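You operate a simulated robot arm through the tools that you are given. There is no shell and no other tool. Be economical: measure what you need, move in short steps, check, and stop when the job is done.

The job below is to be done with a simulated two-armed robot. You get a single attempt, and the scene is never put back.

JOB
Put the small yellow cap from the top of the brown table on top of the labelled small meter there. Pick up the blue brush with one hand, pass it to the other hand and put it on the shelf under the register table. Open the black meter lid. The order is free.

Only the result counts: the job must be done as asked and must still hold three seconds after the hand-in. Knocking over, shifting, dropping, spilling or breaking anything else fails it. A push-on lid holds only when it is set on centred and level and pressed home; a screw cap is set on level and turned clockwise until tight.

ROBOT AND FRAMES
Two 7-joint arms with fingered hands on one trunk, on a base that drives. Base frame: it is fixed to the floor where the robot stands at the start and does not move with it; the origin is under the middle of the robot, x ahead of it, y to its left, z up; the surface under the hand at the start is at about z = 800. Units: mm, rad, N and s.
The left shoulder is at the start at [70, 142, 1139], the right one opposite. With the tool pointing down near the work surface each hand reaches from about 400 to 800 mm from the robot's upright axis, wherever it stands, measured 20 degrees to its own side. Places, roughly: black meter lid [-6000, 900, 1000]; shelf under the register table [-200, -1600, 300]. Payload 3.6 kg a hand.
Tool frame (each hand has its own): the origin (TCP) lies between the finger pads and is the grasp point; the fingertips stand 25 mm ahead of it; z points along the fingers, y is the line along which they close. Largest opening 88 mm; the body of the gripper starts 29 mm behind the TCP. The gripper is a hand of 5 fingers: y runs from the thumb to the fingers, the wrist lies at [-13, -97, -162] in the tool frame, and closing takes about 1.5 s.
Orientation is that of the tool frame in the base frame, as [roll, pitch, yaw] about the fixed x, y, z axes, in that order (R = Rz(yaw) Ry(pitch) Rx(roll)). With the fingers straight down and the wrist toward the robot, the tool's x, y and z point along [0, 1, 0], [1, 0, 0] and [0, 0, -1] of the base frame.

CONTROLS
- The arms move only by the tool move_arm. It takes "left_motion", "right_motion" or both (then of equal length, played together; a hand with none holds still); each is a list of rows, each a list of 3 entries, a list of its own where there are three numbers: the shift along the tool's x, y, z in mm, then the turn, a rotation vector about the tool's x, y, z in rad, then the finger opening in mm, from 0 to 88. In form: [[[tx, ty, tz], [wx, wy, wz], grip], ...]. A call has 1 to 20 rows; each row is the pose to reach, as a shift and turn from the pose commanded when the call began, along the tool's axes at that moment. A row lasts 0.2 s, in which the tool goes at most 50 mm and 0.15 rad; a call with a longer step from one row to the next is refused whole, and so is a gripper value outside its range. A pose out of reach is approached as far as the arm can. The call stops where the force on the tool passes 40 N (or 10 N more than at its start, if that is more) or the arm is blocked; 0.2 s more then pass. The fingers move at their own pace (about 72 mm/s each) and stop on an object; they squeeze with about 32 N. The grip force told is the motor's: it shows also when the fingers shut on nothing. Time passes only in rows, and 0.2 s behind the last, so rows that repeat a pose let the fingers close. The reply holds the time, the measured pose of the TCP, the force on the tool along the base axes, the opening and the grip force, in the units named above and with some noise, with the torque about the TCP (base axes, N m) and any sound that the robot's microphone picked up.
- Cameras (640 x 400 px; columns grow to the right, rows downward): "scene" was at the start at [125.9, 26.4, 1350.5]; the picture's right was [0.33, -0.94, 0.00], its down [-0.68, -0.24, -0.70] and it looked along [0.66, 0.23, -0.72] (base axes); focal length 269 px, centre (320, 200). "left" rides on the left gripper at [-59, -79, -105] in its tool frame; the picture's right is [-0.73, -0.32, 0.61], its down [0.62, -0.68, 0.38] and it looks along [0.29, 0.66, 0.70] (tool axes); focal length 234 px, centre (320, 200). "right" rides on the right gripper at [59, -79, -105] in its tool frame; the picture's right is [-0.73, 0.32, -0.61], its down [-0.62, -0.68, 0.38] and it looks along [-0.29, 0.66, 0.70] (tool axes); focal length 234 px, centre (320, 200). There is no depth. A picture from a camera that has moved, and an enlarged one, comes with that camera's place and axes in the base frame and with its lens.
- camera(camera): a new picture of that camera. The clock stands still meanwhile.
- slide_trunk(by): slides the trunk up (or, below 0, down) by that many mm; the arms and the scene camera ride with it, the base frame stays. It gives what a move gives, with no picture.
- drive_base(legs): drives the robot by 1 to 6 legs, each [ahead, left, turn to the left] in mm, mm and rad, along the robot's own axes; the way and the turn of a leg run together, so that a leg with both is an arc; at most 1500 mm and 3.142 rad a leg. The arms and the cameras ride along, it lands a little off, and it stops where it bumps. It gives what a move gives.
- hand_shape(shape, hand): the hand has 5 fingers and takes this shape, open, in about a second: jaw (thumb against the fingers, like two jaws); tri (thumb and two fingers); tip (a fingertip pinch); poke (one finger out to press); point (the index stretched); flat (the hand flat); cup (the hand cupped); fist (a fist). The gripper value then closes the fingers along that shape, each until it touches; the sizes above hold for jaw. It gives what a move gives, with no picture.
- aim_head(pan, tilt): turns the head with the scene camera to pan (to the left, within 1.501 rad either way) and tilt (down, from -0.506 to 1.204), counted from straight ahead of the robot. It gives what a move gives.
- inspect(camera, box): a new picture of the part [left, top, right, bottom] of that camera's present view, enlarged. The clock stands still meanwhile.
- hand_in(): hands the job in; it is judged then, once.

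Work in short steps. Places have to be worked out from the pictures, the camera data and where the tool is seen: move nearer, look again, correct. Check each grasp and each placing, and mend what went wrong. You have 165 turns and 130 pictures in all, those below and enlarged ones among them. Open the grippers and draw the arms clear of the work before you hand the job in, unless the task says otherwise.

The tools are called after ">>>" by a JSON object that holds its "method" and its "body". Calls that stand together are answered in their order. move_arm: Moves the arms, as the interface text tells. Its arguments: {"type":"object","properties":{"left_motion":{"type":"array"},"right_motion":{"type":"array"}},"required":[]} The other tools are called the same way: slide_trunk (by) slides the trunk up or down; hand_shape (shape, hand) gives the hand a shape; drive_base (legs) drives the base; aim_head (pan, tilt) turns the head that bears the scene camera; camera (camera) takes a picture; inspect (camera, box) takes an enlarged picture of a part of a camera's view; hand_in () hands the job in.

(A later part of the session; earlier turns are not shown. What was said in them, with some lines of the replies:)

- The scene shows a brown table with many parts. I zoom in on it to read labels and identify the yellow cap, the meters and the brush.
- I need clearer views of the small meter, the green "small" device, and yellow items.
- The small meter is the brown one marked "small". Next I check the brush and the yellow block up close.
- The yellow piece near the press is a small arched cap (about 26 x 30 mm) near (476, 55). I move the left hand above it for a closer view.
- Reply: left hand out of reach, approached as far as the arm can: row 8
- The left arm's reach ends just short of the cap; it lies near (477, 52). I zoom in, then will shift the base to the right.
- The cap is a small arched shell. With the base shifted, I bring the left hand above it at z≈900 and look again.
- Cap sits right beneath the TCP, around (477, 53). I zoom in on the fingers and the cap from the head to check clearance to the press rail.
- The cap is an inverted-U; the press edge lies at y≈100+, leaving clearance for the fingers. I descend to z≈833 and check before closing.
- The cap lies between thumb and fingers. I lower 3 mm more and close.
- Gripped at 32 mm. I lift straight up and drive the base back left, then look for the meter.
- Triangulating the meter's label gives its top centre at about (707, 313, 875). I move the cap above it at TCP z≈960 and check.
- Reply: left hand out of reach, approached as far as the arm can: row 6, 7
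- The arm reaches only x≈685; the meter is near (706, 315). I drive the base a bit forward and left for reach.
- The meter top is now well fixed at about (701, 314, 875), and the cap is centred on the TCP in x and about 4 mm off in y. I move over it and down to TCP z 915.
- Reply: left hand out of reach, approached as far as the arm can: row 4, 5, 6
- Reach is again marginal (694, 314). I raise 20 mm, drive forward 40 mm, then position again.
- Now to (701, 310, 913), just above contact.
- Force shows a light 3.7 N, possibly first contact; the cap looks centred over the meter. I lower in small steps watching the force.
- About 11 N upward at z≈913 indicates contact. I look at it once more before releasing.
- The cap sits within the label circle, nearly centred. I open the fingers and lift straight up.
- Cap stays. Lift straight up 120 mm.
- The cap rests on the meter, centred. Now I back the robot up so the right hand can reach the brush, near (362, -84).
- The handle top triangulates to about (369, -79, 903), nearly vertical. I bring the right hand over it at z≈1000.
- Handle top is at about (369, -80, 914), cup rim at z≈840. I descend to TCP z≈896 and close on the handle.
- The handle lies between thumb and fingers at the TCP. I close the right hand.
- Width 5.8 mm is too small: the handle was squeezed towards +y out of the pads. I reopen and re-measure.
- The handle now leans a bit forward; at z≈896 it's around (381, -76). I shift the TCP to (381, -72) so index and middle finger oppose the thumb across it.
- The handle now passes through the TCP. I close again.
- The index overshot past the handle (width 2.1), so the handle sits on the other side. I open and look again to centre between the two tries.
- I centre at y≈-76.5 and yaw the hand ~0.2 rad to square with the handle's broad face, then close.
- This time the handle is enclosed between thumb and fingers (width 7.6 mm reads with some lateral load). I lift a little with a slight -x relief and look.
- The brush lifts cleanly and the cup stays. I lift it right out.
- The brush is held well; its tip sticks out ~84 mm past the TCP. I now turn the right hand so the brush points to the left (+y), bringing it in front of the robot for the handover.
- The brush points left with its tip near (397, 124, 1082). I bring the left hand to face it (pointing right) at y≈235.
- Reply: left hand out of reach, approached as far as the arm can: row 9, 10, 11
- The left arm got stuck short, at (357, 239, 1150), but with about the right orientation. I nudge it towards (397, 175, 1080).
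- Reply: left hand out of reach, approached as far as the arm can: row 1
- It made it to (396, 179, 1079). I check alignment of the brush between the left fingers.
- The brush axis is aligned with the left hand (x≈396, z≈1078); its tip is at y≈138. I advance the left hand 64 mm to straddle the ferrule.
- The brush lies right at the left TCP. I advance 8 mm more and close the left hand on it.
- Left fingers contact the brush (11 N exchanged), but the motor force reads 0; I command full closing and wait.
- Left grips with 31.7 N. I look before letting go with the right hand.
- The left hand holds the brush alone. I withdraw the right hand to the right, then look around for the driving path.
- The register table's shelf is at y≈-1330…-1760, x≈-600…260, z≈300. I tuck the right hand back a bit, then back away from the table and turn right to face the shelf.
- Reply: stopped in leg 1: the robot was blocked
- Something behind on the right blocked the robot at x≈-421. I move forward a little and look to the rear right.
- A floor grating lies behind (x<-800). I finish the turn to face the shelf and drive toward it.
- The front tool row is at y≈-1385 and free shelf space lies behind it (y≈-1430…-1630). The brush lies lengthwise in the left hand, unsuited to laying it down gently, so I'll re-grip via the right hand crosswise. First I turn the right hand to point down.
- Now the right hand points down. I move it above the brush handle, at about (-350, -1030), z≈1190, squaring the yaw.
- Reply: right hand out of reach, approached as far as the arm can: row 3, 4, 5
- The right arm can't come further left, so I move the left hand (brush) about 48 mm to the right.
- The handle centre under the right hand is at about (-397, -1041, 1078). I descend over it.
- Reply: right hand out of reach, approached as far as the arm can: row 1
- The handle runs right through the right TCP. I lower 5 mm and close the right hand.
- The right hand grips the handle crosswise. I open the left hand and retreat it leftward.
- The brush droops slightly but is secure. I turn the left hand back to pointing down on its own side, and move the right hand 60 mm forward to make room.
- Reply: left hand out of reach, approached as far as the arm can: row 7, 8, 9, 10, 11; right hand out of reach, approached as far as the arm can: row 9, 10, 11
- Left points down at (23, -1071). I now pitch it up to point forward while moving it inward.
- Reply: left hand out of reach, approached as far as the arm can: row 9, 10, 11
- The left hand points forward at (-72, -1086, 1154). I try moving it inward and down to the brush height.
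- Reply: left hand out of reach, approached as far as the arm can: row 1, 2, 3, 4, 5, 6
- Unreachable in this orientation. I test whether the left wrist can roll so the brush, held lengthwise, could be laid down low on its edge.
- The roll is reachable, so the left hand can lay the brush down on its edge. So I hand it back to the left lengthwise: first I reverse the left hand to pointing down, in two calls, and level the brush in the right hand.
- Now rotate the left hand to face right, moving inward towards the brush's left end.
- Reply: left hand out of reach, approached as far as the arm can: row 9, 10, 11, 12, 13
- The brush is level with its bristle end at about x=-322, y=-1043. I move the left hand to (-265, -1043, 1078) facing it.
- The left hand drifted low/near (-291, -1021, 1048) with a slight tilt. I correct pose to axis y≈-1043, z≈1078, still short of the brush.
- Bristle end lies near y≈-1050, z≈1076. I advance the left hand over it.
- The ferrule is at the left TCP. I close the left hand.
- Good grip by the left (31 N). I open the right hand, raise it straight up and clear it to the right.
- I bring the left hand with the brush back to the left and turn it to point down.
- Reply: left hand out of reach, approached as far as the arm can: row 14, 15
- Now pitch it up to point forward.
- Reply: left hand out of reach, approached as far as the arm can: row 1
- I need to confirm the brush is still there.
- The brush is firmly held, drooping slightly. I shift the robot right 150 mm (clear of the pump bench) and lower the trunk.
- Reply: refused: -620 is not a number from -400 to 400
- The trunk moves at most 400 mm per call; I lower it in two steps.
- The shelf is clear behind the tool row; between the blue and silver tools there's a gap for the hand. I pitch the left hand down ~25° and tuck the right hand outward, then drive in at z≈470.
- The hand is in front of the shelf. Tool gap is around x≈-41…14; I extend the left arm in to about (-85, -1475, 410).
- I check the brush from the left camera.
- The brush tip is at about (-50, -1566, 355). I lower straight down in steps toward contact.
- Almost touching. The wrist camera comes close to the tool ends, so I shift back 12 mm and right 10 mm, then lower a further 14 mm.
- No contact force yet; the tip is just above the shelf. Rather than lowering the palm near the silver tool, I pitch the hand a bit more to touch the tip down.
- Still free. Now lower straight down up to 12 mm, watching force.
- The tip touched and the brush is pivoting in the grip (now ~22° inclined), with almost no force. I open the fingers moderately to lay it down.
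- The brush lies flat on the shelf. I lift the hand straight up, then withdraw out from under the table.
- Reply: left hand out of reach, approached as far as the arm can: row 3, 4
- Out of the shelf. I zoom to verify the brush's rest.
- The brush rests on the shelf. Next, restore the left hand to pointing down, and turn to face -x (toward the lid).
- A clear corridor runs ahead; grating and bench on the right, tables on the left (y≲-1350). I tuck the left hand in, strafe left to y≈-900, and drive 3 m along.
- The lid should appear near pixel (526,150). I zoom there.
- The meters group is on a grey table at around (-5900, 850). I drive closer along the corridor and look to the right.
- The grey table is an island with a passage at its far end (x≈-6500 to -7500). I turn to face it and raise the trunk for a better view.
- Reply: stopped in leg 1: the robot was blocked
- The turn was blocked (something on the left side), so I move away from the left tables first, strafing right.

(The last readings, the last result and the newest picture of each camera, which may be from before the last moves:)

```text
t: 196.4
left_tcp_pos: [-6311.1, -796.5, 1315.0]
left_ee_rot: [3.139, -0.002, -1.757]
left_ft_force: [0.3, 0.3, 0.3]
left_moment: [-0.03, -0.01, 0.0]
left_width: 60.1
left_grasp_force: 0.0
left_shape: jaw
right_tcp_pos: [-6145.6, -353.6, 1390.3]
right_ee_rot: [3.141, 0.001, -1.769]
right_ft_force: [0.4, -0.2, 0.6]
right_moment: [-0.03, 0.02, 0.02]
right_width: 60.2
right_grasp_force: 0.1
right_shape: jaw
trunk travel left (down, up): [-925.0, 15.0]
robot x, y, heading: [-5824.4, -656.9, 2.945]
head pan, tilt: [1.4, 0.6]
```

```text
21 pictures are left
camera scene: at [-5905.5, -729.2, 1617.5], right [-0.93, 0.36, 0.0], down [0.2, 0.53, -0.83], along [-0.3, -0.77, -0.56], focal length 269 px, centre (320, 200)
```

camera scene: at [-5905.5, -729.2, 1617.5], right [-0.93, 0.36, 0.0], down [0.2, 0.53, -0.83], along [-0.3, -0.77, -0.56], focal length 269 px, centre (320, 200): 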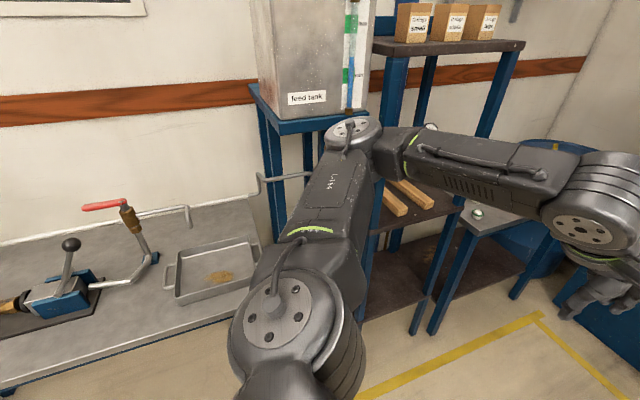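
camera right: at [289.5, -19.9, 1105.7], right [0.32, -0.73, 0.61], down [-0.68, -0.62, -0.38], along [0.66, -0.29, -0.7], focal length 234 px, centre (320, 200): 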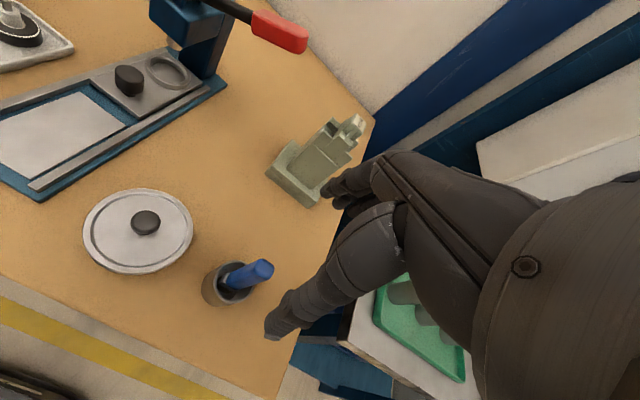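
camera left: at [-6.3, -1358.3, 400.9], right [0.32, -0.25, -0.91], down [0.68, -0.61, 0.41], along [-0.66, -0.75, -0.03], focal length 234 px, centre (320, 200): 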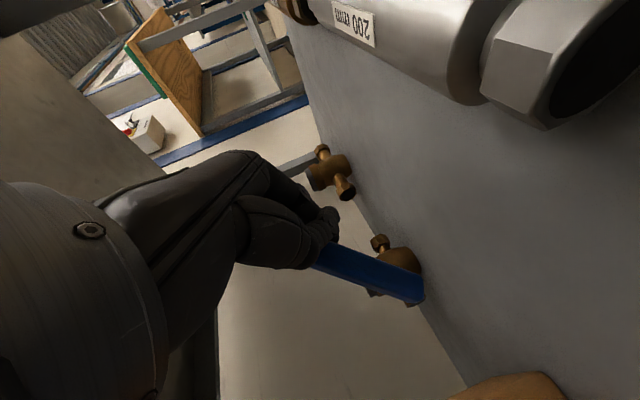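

All seems upright; the blue feed-tank rack was what I brushed. Now there's room: I turn to face +y and view the grey table.

>>> {"method": "drive_base", "body": {"legs": [[0, 0, -1.374]]}}

>>> {"method": "aim_head", "body": {"pan": 0.0, "tilt": 0.45}}

>>> {"method": "camera", "body": {"camera": "scene"}}

```text
t: 200.2
left_tcp_pos: [-6059.8, -207.7, 1315.3]
left_ee_rot: [3.14, 0.002, -3.128]
left_ft_force: [-0.1, -0.5, -0.8]
left_moment: [0.03, 0.0, -0.01]
left_width: 60.0
left_grasp_force: 0.0
left_shape: jaw
right_tcp_pos: [-5593.0, -281.8, 1391.1]
right_ee_rot: [-3.141, 0.001, -3.137]
right_ft_force: [0.2, -0.3, -0.8]
right_moment: [0.03, -0.02, 0.01]
right_width: 60.2
right_grasp_force: 0.0
right_shape: jaw
trunk travel left (down, up): [-925.0, 15.0]
robot x, y, heading: [-5821.3, -655.7, 1.577]
head pan, tilt: [1.4, 0.6]
```

```text
t: 201.7
left_tcp_pos: [-6058.7, -206.9, 1316.2]
left_ee_rot: [3.14, 0.001, -3.127]
left_ft_force: [-0.1, 0.7, 0.3]
left_moment: [-0.01, 0.01, 0.01]
left_width: 59.9
left_grasp_force: 0.0
left_shape: jaw
right_tcp_pos: [-5592.1, -281.9, 1389.1]
right_ee_rot: [3.141, 0.0, -3.138]
right_ft_force: [0.0, 0.6, -0.3]
right_moment: [-0.02, -0.01, -0.03]
right_width: 60.3
right_grasp_force: 0.1
right_shape: jaw
trunk travel left (down, up): [-925.0, 15.0]
robot x, y, heading: [-5825.0, -657.2, 1.571]
head pan, tilt: [0.0, 0.45]
```

```text
20 pictures are left
camera scene: at [-5825.0, -515.3, 1631.0], right [1.0, 0.0, 0.0], down [0.0, -0.44, -0.9], along [0.0, 0.9, -0.44], focal length 269 px, centre (320, 200)
```

scene: 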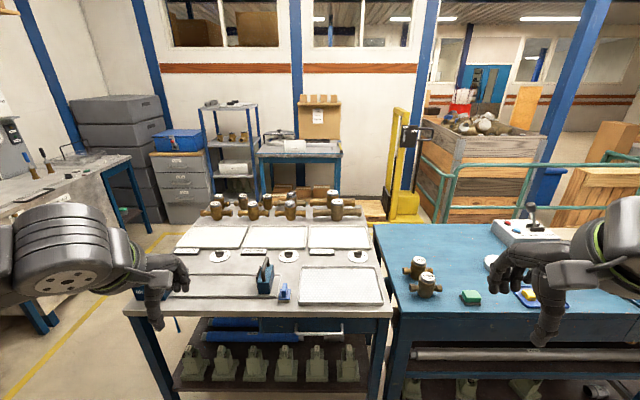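

Great view: meters stand in a row at the rear of the grey table. I zoom in to find the black one.

>>> {"method": "inspect", "body": {"camera": "scene", "box": [180, 180, 390, 310]}}

```text
3.05 times, centred on (285, 245) of scene
camera zoom: at [-5825.0, -515.3, 1631.0], right [1.0, 0.0, 0.0], down [0.0, -0.44, -0.9], along [0.0, 0.9, -0.44], focal length 819 px, centre (427, 63)
```

zoom: 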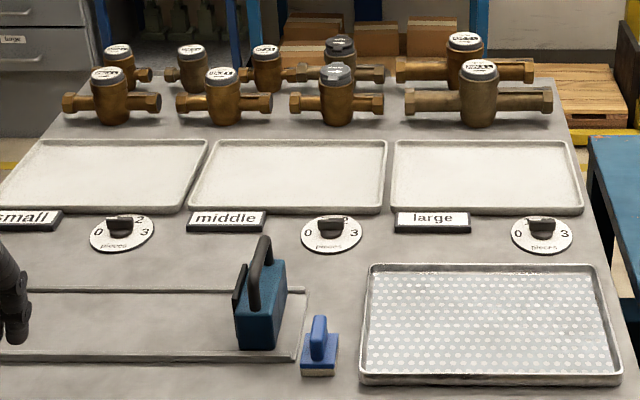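

>>> {"method": "inspect", "body": {"camera": "scene", "box": [262, 185, 322, 225]}}

```text
10.00 times, centred on (292, 205) of scene
camera zoom: at [-5825.0, -515.3, 1631.0], right [1.0, 0.0, 0.0], down [0.0, -0.44, -0.9], along [0.0, 0.9, -0.44], focal length 2687 px, centre (600, 150)
```

zoom: 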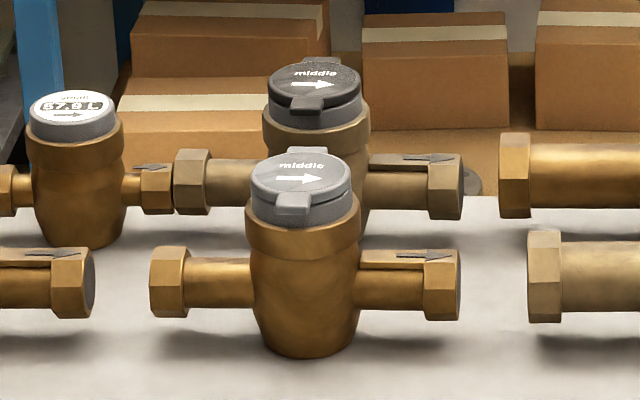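

The black-lidded meter ("middle", rear row) is at about (-5985, 852), lid top z≈1000, tab on the near side, hinge at the back. I lower the trunk partly and drive up to the table.

>>> {"method": "slide_trunk", "body": {"by": -130}}

>>> {"method": "drive_base", "body": {"legs": [[600, 0, 0]]}}

>>> {"method": "hand_shape", "body": {"hand": "left", "shape": "poke"}}

>>> {"method": "inspect", "body": {"camera": "scene", "box": [180, 140, 340, 260]}}

```text
t: 203.3
left_tcp_pos: [-6058.6, -206.3, 1185.7]
left_ee_rot: [3.138, -0.001, -3.127]
left_ft_force: [0.0, -0.2, -0.2]
left_moment: [0.0, 0.01, -0.03]
left_width: 60.0
left_grasp_force: 0.1
left_shape: jaw
right_tcp_pos: [-5592.0, -281.9, 1259.8]
right_ee_rot: [3.141, 0.0, -3.139]
right_ft_force: [-0.2, -0.5, 0.3]
right_moment: [0.0, -0.01, 0.0]
right_width: 60.2
right_grasp_force: 0.2
right_shape: jaw
trunk travel left (down, up): [-795.0, 145.0]
robot x, y, heading: [-5822.2, -654.1, 1.566]
head pan, tilt: [0.0, 0.45]
```

```text
t: 206.7
left_tcp_pos: [-6055.7, 389.8, 1185.6]
left_ee_rot: [3.138, -0.001, -3.135]
left_ft_force: [0.8, 0.1, -0.8]
left_moment: [0.0, 0.02, 0.0]
left_width: 60.0
left_grasp_force: 0.1
left_shape: jaw
right_tcp_pos: [-5589.8, 311.3, 1260.7]
right_ee_rot: [3.14, -0.001, 3.14]
right_ft_force: [-0.2, 1.0, -0.5]
right_moment: [0.02, -0.01, 0.04]
right_width: 60.0
right_grasp_force: 0.1
right_shape: jaw
trunk travel left (down, up): [-795.0, 145.0]
robot x, y, heading: [-5826.0, -59.3, 1.565]
head pan, tilt: [0.0, 0.45]
```

```text
t: 207.6
left_tcp_pos: [-6055.8, 390.7, 1185.8]
left_ee_rot: [3.139, 0.002, -3.135]
left_ft_force: [-0.2, 0.0, -0.3]
left_moment: [0.05, 0.0, 0.01]
left_width: 0.0
left_grasp_force: 0.1
left_shape: poke
right_tcp_pos: [-5588.6, 313.0, 1259.6]
right_ee_rot: [3.141, 0.0, 3.138]
right_ft_force: [0.4, -0.3, 0.0]
right_moment: [0.0, -0.01, 0.0]
right_width: 60.1
right_grasp_force: 0.0
right_shape: jaw
trunk travel left (down, up): [-795.0, 145.0]
robot x, y, heading: [-5826.7, -59.9, 1.567]
head pan, tilt: [0.0, 0.45]
```

```text
3.33 times, centred on (260, 200) of scene
camera zoom: at [-5824.1, 81.4, 1501.0], right [1.0, 0.0, 0.0], down [0.0, -0.44, -0.9], along [0.0, 0.9, -0.44], focal length 896 px, centre (520, 200)
```

zoom: 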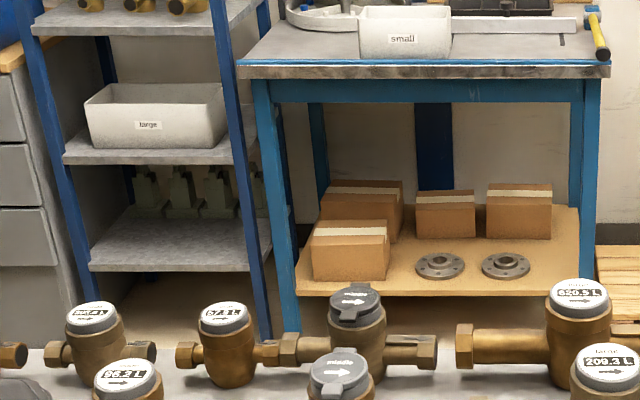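

From this side the tab (y≈852) is too far. There's an aisle behind the table, so I'll go around: raise the trunk, back off, and pass through the gap at x≈-7020.

>>> {"method": "slide_trunk", "body": {"by": 140}}

>>> {"method": "drive_base", "body": {"legs": [[-540, 0, 0.004], [0, 1195, 0]]}}

>>> {"method": "camera", "body": {"camera": "scene"}}

```text
t: 209.2
left_tcp_pos: [-6055.3, 391.1, 1326.2]
left_ee_rot: [3.138, 0.001, -3.135]
left_ft_force: [-0.6, 0.9, -0.5]
left_moment: [-0.01, -0.02, 0.0]
left_width: 0.0
left_grasp_force: 0.1
left_shape: poke
right_tcp_pos: [-5589.8, 313.0, 1400.1]
right_ee_rot: [3.141, -0.001, 3.139]
right_ft_force: [0.0, -0.9, 0.0]
right_moment: [-0.04, -0.02, 0.03]
right_width: 60.1
right_grasp_force: 0.1
right_shape: jaw
trunk travel left (down, up): [-935.0, 5.0]
robot x, y, heading: [-5822.5, -57.8, 1.567]
head pan, tilt: [0.0, 0.45]
```

```text
t: 218.1
left_tcp_pos: [-7254.6, -153.8, 1326.9]
left_ee_rot: [3.14, -0.002, -3.129]
left_ft_force: [0.5, -0.2, 0.1]
left_moment: [-0.01, 0.01, 0.03]
left_width: 0.0
left_grasp_force: 0.1
left_shape: poke
right_tcp_pos: [-6785.8, -230.6, 1399.8]
right_ee_rot: [3.141, 0.001, -3.14]
right_ft_force: [-0.2, -0.8, 0.5]
right_moment: [-0.01, 0.03, -0.01]
right_width: 60.3
right_grasp_force: 0.0
right_shape: jaw
trunk travel left (down, up): [-935.0, 5.0]
robot x, y, heading: [-7019.1, -601.8, 1.572]
head pan, tilt: [0.0, 0.45]
```

```text
16 pictures are left
camera scene: at [-7020.1, -463.5, 1641.0], right [1.0, 0.0, 0.0], down [0.0, -0.44, -0.9], along [0.0, 0.9, -0.44], focal length 269 px, centre (320, 200)
```

scene: 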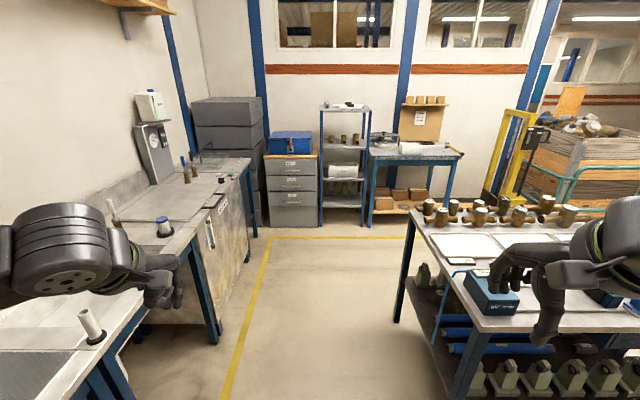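

The passage is clear (x from -7680 to -6482). I continue to the aisle behind the table and turn round to face -y.

>>> {"method": "drive_base", "body": {"legs": [[1500, 20, 0], [600, 0, 0], [0, -880, 0], [0, 0, 3.14]]}}

>>> {"method": "aim_head", "body": {"pan": 0.25, "tilt": 0.8}}

>>> {"method": "camera", "body": {"camera": "scene"}}

```text
refused: leg 1 is longer than a leg can be; nothing moved
```

```text
t: 218.9
left_tcp_pos: [-7255.2, -154.3, 1326.9]
left_ee_rot: [3.138, 0.001, -3.129]
left_ft_force: [0.6, -0.1, 0.6]
left_moment: [0.0, -0.02, 0.0]
left_width: 0.2
left_grasp_force: 0.2
left_shape: poke
right_tcp_pos: [-6787.6, -231.0, 1400.3]
right_ee_rot: [3.14, 0.0, -3.141]
right_ft_force: [0.0, 0.6, -0.1]
right_moment: [0.03, -0.01, 0.03]
right_width: 60.2
right_grasp_force: 0.1
right_shape: jaw
trunk travel left (down, up): [-935.0, 5.0]
robot x, y, heading: [-7020.6, -605.1, 1.578]
head pan, tilt: [0.25, 0.799]
```

```text
15 pictures are left
camera scene: at [-7041.4, -477.3, 1610.6], right [0.97, 0.25, 0.0], down [0.18, -0.69, -0.7], along [-0.17, 0.68, -0.72], focal length 269 px, centre (320, 200)
```

scene: 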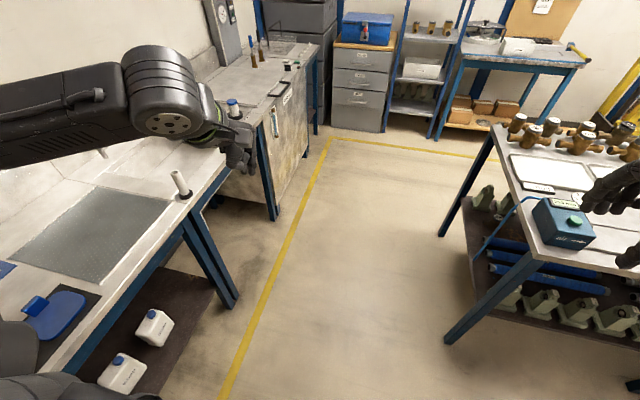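

The leg was too long; I split it up.

>>> {"method": "drive_base", "body": {"legs": [[1450, 0, 0], [650, 0, 0], [0, -860, 0], [0, 0, 3.14]]}}

>>> {"method": "camera", "body": {"camera": "scene"}}

```text
t: 240.8
left_tcp_pos: [-5928.7, 1038.9, 1326.5]
left_ee_rot: [3.141, 0.0, 0.012]
left_ft_force: [0.1, 0.2, -0.2]
left_moment: [-0.03, 0.03, 0.01]
left_width: 0.0
left_grasp_force: 0.0
left_shape: poke
right_tcp_pos: [-6397.2, 1114.5, 1400.4]
right_ee_rot: [-3.141, -0.001, 0.001]
right_ft_force: [-0.2, -0.7, -0.2]
right_moment: [-0.01, 0.0, 0.0]
right_width: 60.4
right_grasp_force: 0.1
right_shape: jaw
trunk travel left (down, up): [-935.0, 5.0]
robot x, y, heading: [-6162.1, 1489.1, -1.574]
head pan, tilt: [0.25, 0.799]
```

```text
14 pictures are left
camera scene: at [-6142.8, 1360.4, 1610.6], right [-0.97, -0.25, 0.0], down [-0.18, 0.69, -0.7], along [0.17, -0.68, -0.72], focal length 269 px, centre (320, 200)
```

scene: 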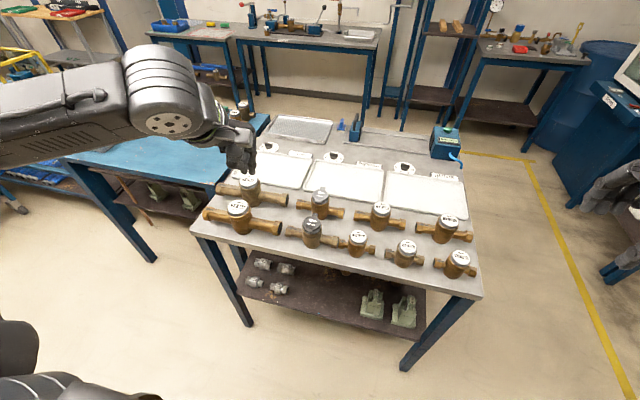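

I now face the meters from behind. I zoom on the black lid.

>>> {"method": "inspect", "body": {"camera": "scene", "box": [280, 180, 350, 260]}}

```text
5.00 times, centred on (315, 220) of scene
camera zoom: at [-6142.8, 1360.4, 1610.6], right [-0.97, -0.25, 0.0], down [-0.18, 0.69, -0.7], along [0.17, -0.68, -0.72], focal length 1343 px, centre (345, 100)
```

zoom: 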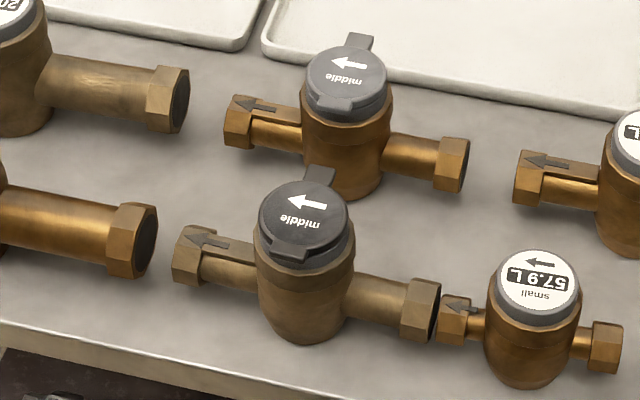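

Triangulated: lid centre ≈ (-5996, 873, 992), tab tip at y≈836 on the far side, hinge on my side. I lower the trunk and move the left poke finger above the tab region.

>>> {"method": "slide_trunk", "body": {"by": -160}}

>>> {"method": "move_arm", "body": {"left_motion": [[[-17, 42, 0], [0, 0, 0], 0], [[-34, 84, 0], [0, 0, 0], 0], [[-51, 126, 0], [0, 0, 0], 0], [[-68, 168, 0], [0, 0, 0], 0], [[-68, 190, 20], [0, 0, 0], 0], [[-68, 190, 40], [0, 0, 0], 0]]}}

>>> {"method": "camera", "body": {"camera": "left"}}

```text
t: 242.6
left_tcp_pos: [-5927.6, 1039.1, 1165.7]
left_ee_rot: [3.138, -0.003, 0.014]
left_ft_force: [-0.3, -0.8, 0.4]
left_moment: [0.02, -0.02, -0.01]
left_width: 0.0
left_grasp_force: 0.1
left_shape: poke
right_tcp_pos: [-6395.4, 1115.4, 1240.0]
right_ee_rot: [3.141, 0.001, 0.003]
right_ft_force: [0.1, -1.0, 0.5]
right_moment: [0.04, -0.03, -0.01]
right_width: 60.3
right_grasp_force: 0.0
right_shape: jaw
trunk travel left (down, up): [-775.0, 165.0]
robot x, y, heading: [-6165.8, 1486.2, -1.568]
head pan, tilt: [0.25, 0.799]
```

```text
t: 244.0
left_tcp_pos: [-5993.1, 848.5, 1125.7]
left_ee_rot: [3.139, 0.0, 0.011]
left_ft_force: [0.3, 0.3, -0.2]
left_moment: [-0.03, 0.02, -0.01]
left_width: 0.1
left_grasp_force: 0.1
left_shape: poke
right_tcp_pos: [-6394.4, 1116.4, 1240.2]
right_ee_rot: [-3.141, 0.0, 0.002]
right_ft_force: [0.0, 0.2, 0.1]
right_moment: [-0.01, 0.0, 0.02]
right_width: 60.3
right_grasp_force: 0.0
right_shape: jaw
trunk travel left (down, up): [-775.0, 165.0]
robot x, y, heading: [-6162.7, 1490.4, -1.569]
head pan, tilt: [0.25, 0.799]
```

```text
12 pictures are left
camera left: at [-6054.0, 925.4, 1230.1], right [-0.73, 0.31, -0.61], down [0.62, 0.69, -0.38], along [0.3, -0.66, -0.69], focal length 234 px, centre (320, 200)
```

left: 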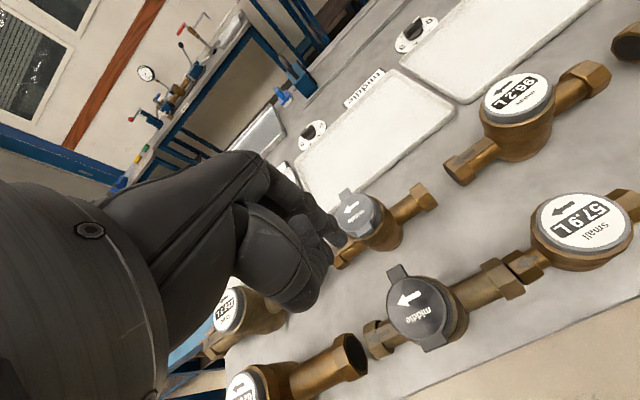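

The index tip is about 25 mm ahead of the TCP. I drive 120 mm closer, tilt the finger so its tip leans toward me, and position it above the gap in front of the tab.

>>> {"method": "drive_base", "body": {"legs": [[120, 0, 0]]}}

>>> {"method": "move_arm", "body": {"left_motion": [[[2, -20, 0], [0.1, 0, 0], 0], [[3, -40, 0], [0.2, 0, 0], 0], [[4, -60, 0], [0.3, 0, 0], 0], [[4, -79, 0], [0.4, 0, 0], 0], [[4, -79, 20], [0.45, 0, 0], 0], [[4, -79, 40], [0.45, 0, 0], 0], [[4, -79, 50], [0.45, 0, 0], 0]]}}

>>> {"method": "inspect", "body": {"camera": "left", "box": [260, 160, 480, 340]}}

```text
t: 245.3
left_tcp_pos: [-5994.2, 729.6, 1126.8]
left_ee_rot: [3.14, 0.001, 0.013]
left_ft_force: [-0.1, 0.1, -0.3]
left_moment: [0.0, -0.02, 0.0]
left_width: 0.0
left_grasp_force: 0.1
left_shape: poke
right_tcp_pos: [-6396.1, 995.3, 1239.8]
right_ee_rot: [3.139, 0.0, 0.001]
right_ft_force: [0.2, -0.5, -0.8]
right_moment: [0.0, -0.03, -0.03]
right_width: 60.2
right_grasp_force: 0.0
right_shape: jaw
trunk travel left (down, up): [-775.0, 165.0]
robot x, y, heading: [-6159.4, 1372.0, -1.566]
head pan, tilt: [0.25, 0.799]
```

```text
t: 246.9
left_tcp_pos: [-5990.8, 806.6, 1075.6]
left_ee_rot: [-2.694, -0.001, 0.012]
left_ft_force: [-0.1, 0.0, 0.2]
left_moment: [0.01, 0.01, 0.02]
left_width: 0.3
left_grasp_force: 0.0
left_shape: poke
right_tcp_pos: [-6395.1, 995.4, 1239.4]
right_ee_rot: [3.141, 0.0, 0.001]
right_ft_force: [-0.4, 0.2, -0.8]
right_moment: [0.01, -0.02, 0.01]
right_width: 60.3
right_grasp_force: 0.0
right_shape: jaw
trunk travel left (down, up): [-775.0, 165.0]
robot x, y, heading: [-6165.8, 1372.4, -1.569]
head pan, tilt: [0.25, 0.799]
```

```text
2.22 times, centred on (370, 250) of left
camera zoom: at [-6050.3, 830.5, 1204.9], right [-0.73, 0.55, -0.41], down [0.61, 0.79, -0.05], along [0.29, -0.29, -0.91], focal length 520 px, centre (209, 89)
```

zoom: 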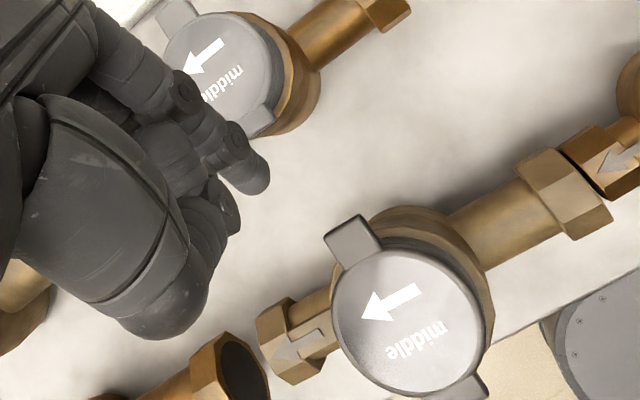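

In poke shape the folded fingers would interfere, so I switch to an open jaw: the straight fingers can hook under the tab while the thumb stays above the hinge. Then I move so the fingertips are over the gap (y≈818).

>>> {"method": "hand_shape", "body": {"hand": "left", "shape": "jaw"}}

>>> {"method": "move_arm", "body": {"left_motion": [[[-3, -20, 10], [0, 0, 0], 88], [[-5, -40.5, 19.6], [0, 0, 0], 88], [[-5, -36, 29], [0, 0, 0], 88], [[-5, -36, 29], [0, 0, 0], 88]]}}

>>> {"method": "inspect", "body": {"camera": "left", "box": [240, 130, 460, 310]}}

```text
t: 247.8
left_tcp_pos: [-5990.2, 804.7, 1076.6]
left_ee_rot: [-2.696, -0.001, 0.012]
left_ft_force: [0.4, -0.3, -0.4]
left_moment: [0.05, 0.04, 0.0]
left_width: 88.1
left_grasp_force: 0.2
left_shape: jaw
right_tcp_pos: [-6395.0, 994.0, 1240.0]
right_ee_rot: [-3.142, 0.001, 0.001]
right_ft_force: [-0.7, -0.9, 0.4]
right_moment: [-0.03, -0.05, 0.03]
right_width: 60.3
right_grasp_force: 0.0
right_shape: jaw
trunk travel left (down, up): [-775.0, 165.0]
robot x, y, heading: [-6160.7, 1365.4, -1.568]
head pan, tilt: [0.25, 0.799]
```

```text
t: 248.8
left_tcp_pos: [-5995.5, 850.6, 1065.5]
left_ee_rot: [-2.694, -0.001, 0.012]
left_ft_force: [0.2, -1.8, -0.3]
left_moment: [-0.04, 0.02, 0.0]
left_width: 87.9
left_grasp_force: 0.1
left_shape: jaw
right_tcp_pos: [-6396.4, 993.9, 1241.0]
right_ee_rot: [-3.141, 0.0, 0.002]
right_ft_force: [0.5, 0.8, 0.2]
right_moment: [-0.03, -0.01, -0.02]
right_width: 60.1
right_grasp_force: 0.0
right_shape: jaw
trunk travel left (down, up): [-775.0, 165.0]
robot x, y, heading: [-6165.1, 1368.4, -1.571]
head pan, tilt: [0.25, 0.799]
```

```text
2.22 times, centred on (350, 220) of left
camera zoom: at [-6055.7, 875.1, 1193.5], right [-0.73, 0.55, -0.41], down [0.61, 0.79, -0.05], along [0.29, -0.29, -0.91], focal length 520 px, centre (253, 156)
```

zoom: 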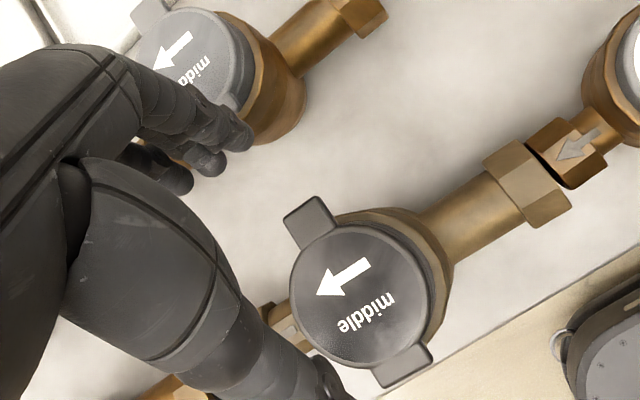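

Geometry matches: fingertips at y≈813, tab tip at y≈842. I lower the fingers into the gap to z≈968, then move 22 mm toward me under the tab.

>>> {"method": "move_arm", "body": {"left_motion": [[[0, 0, 15], [0, 0, 0], 88], [[0, 9, 30], [0, 0, 0], 88], [[0, 17.7, 50.3], [0, 0, 0], 88], [[0, 17.7, 50.3], [0, 0, 0], 88], [[0, 8, 55], [0, 0, 0], 88], [[0, -2, 59.8], [0, 0, 0], 88], [[0, -2, 59.8], [0, 0, 0], 88]]}}

>>> {"method": "inspect", "body": {"camera": "left", "box": [240, 130, 460, 310]}}

```text
t: 250.4
left_tcp_pos: [-5998.1, 878.7, 1013.0]
left_ee_rot: [-2.695, -0.002, 0.012]
left_ft_force: [0.3, -2.3, 1.2]
left_moment: [-0.06, 0.0, 0.02]
left_width: 87.9
left_grasp_force: 0.2
left_shape: jaw
right_tcp_pos: [-6395.3, 994.6, 1239.9]
right_ee_rot: [-3.141, 0.0, 0.001]
right_ft_force: [-0.5, 0.6, -0.4]
right_moment: [-0.01, -0.01, 0.05]
right_width: 60.5
right_grasp_force: 0.1
right_shape: jaw
trunk travel left (down, up): [-775.0, 165.0]
robot x, y, heading: [-6159.8, 1371.8, -1.564]
head pan, tilt: [0.25, 0.799]
```

```text
2.22 times, centred on (350, 220) of left
camera zoom: at [-6056.6, 902.5, 1140.6], right [-0.73, 0.55, -0.41], down [0.61, 0.79, -0.05], along [0.29, -0.29, -0.91], focal length 520 px, centre (253, 156)
```

zoom: 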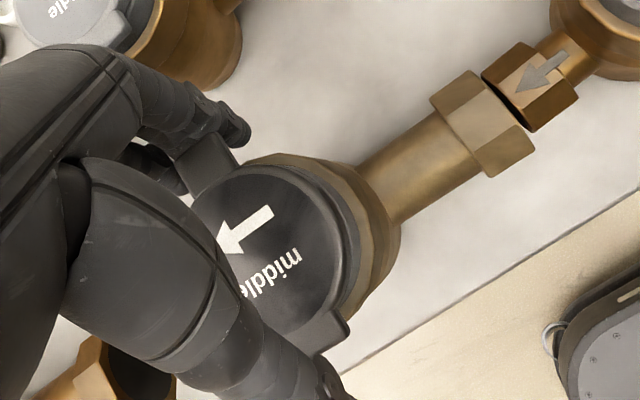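

The fingertips touch the tab end lightly. I now lift along the lid's hinge arc, first part only, then check.

>>> {"method": "move_arm", "body": {"left_motion": [[[0, -7.5, -4.1], [0, 0, 0], 88], [[0, -14, -13], [0, 0, 0], 88], [[0, -21.1, -23.1], [0, 0, 0], 88], [[0, -30, -31], [0, 0, 0], 88], [[0, -38.2, -38.7], [0, 0, 0], 88]]}}

>>> {"method": "inspect", "body": {"camera": "left", "box": [240, 130, 460, 310]}}

```text
t: 251.6
left_tcp_pos: [-5997.8, 897.0, 1064.1]
left_ee_rot: [-2.696, -0.001, 0.013]
left_ft_force: [0.6, -0.4, 0.8]
left_moment: [0.0, 0.0, 0.04]
left_width: 88.0
left_grasp_force: 0.0
left_shape: jaw
right_tcp_pos: [-6394.8, 995.1, 1240.8]
right_ee_rot: [-3.141, 0.0, 0.002]
right_ft_force: [0.3, -1.0, -1.1]
right_moment: [0.01, 0.05, -0.03]
right_width: 60.6
right_grasp_force: 0.1
right_shape: jaw
trunk travel left (down, up): [-775.0, 165.0]
robot x, y, heading: [-6162.9, 1367.2, -1.568]
head pan, tilt: [0.25, 0.799]
```

```text
2.22 times, centred on (350, 220) of left
camera zoom: at [-6056.7, 921.5, 1192.3], right [-0.73, 0.55, -0.41], down [0.61, 0.79, -0.05], along [0.29, -0.29, -0.91], focal length 520 px, centre (253, 156)
```

zoom: 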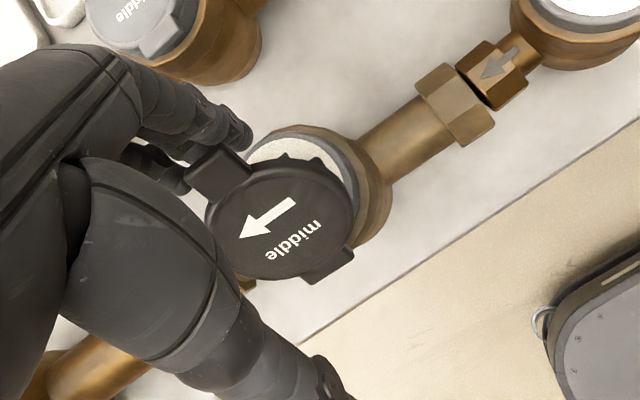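

The lid is lifting (white dial visible). I continue along the arc past vertical.

>>> {"method": "move_arm", "body": {"left_motion": [[[0, -11, -5], [0, 0, 0], 88], [[0, -21.3, -8.6], [0, 0, 0], 88], [[0, -33, -10], [0, 0, 0], 88], [[0, -44.6, -9.4], [0, 0, 0], 88], [[0, -56, -6], [0, 0, 0], 88], [[0, -66.6, -2.3], [0, 0, 0], 88], [[0, -81, 8], [0, 0, 0], 88], [[0, -81, 8], [0, 0, 0], 88]]}}

>>> {"method": "inspect", "body": {"camera": "left", "box": [200, 100, 460, 340]}}

```text
t: 253.4
left_tcp_pos: [-5997.4, 972.4, 1092.0]
left_ee_rot: [-2.692, -0.001, 0.012]
left_ft_force: [0.3, -1.3, 0.1]
left_moment: [-0.05, 0.02, -0.01]
left_width: 88.0
left_grasp_force: 0.1
left_shape: jaw
right_tcp_pos: [-6395.9, 993.6, 1240.3]
right_ee_rot: [3.141, 0.0, 0.003]
right_ft_force: [0.2, -0.2, -0.7]
right_moment: [0.02, 0.05, 0.01]
right_width: 60.1
right_grasp_force: 0.0
right_shape: jaw
trunk travel left (down, up): [-775.0, 165.0]
robot x, y, heading: [-6159.9, 1368.2, -1.564]
head pan, tilt: [0.25, 0.799]
```

```text
1.67 times, centred on (330, 220) of left
camera zoom: at [-6057.3, 996.6, 1219.6], right [-0.73, 0.55, -0.41], down [0.61, 0.79, -0.05], along [0.29, -0.29, -0.91], focal length 390 px, centre (303, 167)
```

zoom: 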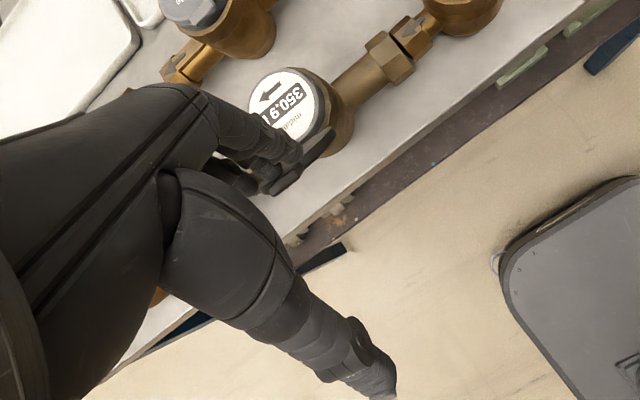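

Dial exposed and lid past vertical. I push it a little further, then withdraw the fingers (away, then up) and check that it stays open.

>>> {"method": "move_arm", "body": {"left_motion": [[[0, -5, 11], [0, 0, 0], 88], [[0, -8.3, 21.8], [0, 0, 0], 88], [[0, -8.3, 21.8], [0, 0, 0], 88], [[0, 12, 12], [0, 0, 0], 88], [[0, 25, 0], [0, 0, 0], 88], [[0, 20, -35], [0, 0, 0], 88], [[0, 0, -80], [0, 0, 0], 88], [[0, -20, -120], [0, 0, 0], 88]]}}

>>> {"method": "inspect", "body": {"camera": "scene", "box": [250, 160, 410, 300]}}

```text
t: 255.2
left_tcp_pos: [-5997.7, 940.7, 1209.1]
left_ee_rot: [-2.695, -0.001, 0.012]
left_ft_force: [-0.2, -0.8, 0.6]
left_moment: [-0.01, -0.01, -0.01]
left_width: 88.4
left_grasp_force: 0.0
left_shape: jaw
right_tcp_pos: [-6396.6, 995.3, 1241.1]
right_ee_rot: [3.141, 0.001, 0.002]
right_ft_force: [0.5, 0.1, -0.6]
right_moment: [-0.02, 0.0, -0.03]
right_width: 60.1
right_grasp_force: 0.1
right_shape: jaw
trunk travel left (down, up): [-775.0, 165.0]
robot x, y, heading: [-6157.9, 1366.0, -1.565]
head pan, tilt: [0.25, 0.799]
```

```text
2.86 times, centred on (330, 230) of scene
camera zoom: at [-6143.4, 1241.6, 1450.6], right [-0.97, -0.25, 0.0], down [-0.18, 0.69, -0.7], along [0.17, -0.68, -0.72], focal length 768 px, centre (291, 114)
```

zoom: 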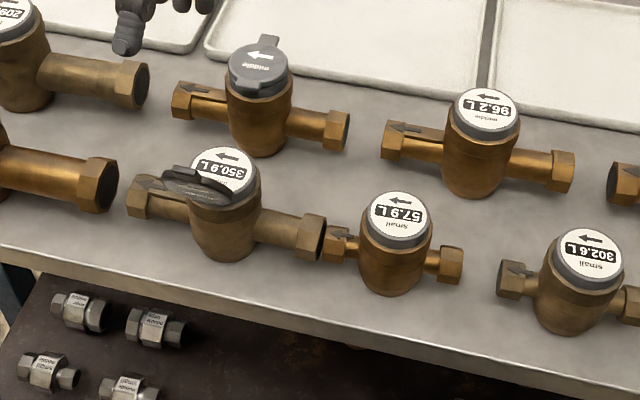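

The lid stays open past vertical and nothing else moved. I raise the left hand a bit and back the robot away, then hand in.

>>> {"method": "move_arm", "body": {"left_motion": [[[0, -20, -30], [0, 0, 0], 88], [[0, -45, -60], [0, 0, 0], 88], [[0, -60, -70], [0, 0, 0], 88]], "right_motion": [[[0, 0, 0], [0, 0, 0], 88], [[0, 0, 0], [0, 0, 0], 88], [[0, 0, 0], [0, 0, 0], 88]]}}

>>> {"method": "drive_base", "body": {"legs": [[-150, 0, 0]]}}

>>> {"method": "inspect", "body": {"camera": "scene", "box": [230, 130, 430, 280]}}

```text
t: 256.0
left_tcp_pos: [-5998.6, 962.4, 1297.6]
left_ee_rot: [-2.695, 0.0, 0.011]
left_ft_force: [-0.3, 0.3, -0.1]
left_moment: [0.0, 0.01, 0.01]
left_width: 88.0
left_grasp_force: 0.0
left_shape: jaw
right_tcp_pos: [-6393.9, 994.8, 1240.9]
right_ee_rot: [3.141, 0.0, 0.001]
right_ft_force: [0.0, 0.7, -0.6]
right_moment: [0.02, -0.01, -0.01]
right_width: 87.5
right_grasp_force: 0.1
right_shape: jaw
trunk travel left (down, up): [-775.0, 165.0]
robot x, y, heading: [-6164.1, 1365.6, -1.569]
head pan, tilt: [0.25, 0.799]
```

```text
t: 257.4
left_tcp_pos: [-5998.4, 1111.1, 1296.0]
left_ee_rot: [-2.693, 0.001, 0.011]
left_ft_force: [0.8, -0.3, -0.6]
left_moment: [0.03, -0.02, 0.01]
left_width: 87.8
left_grasp_force: 0.0
left_shape: jaw
right_tcp_pos: [-6396.2, 1143.9, 1239.7]
right_ee_rot: [-3.14, 0.0, 0.003]
right_ft_force: [0.1, 1.1, -0.1]
right_moment: [0.01, 0.02, -0.03]
right_width: 87.6
right_grasp_force: 0.0
right_shape: jaw
trunk travel left (down, up): [-775.0, 165.0]
robot x, y, heading: [-6163.9, 1521.0, -1.567]
head pan, tilt: [0.25, 0.799]
```

```text
2.67 times, centred on (330, 205) of scene
camera zoom: at [-6142.6, 1388.7, 1450.2], right [-0.97, -0.25, 0.0], down [-0.18, 0.7, -0.7], along [0.17, -0.67, -0.72], focal length 716 px, centre (293, 187)
```

zoom: 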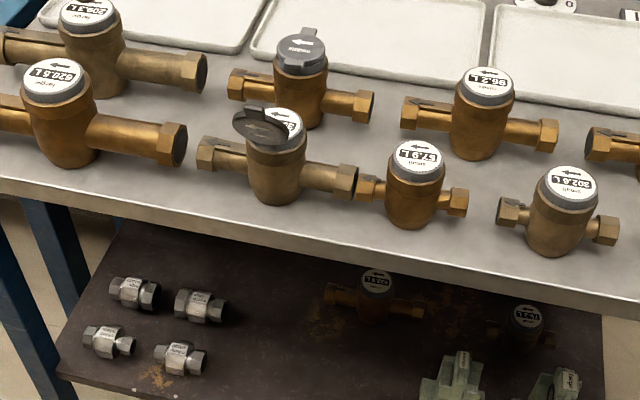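

The lid remains open past vertical and the hands are clear. Handing in.

>>> {"method": "hand_in", "body": {}}

```text
The job is handed in.
```

I finished all three tasks and handed the job in; I don't have the result of the judging.

- **Yellow cap:** it rests centred on top of the brown meter labelled "small".
- **Brush:** it lies flat on the shelf under the register table. I passed it from right to left, then back to the right and again to the left to get a grip that let me lay it down. The left hand placed it.
- **Black meter lid:** it stands open past vertical and stayed there after I backed away.

The robot was blocked twice: while backing away from the brown table, and while turning near the feed-tank rack. I only looked back at the rack, where everything I could see was still standing.
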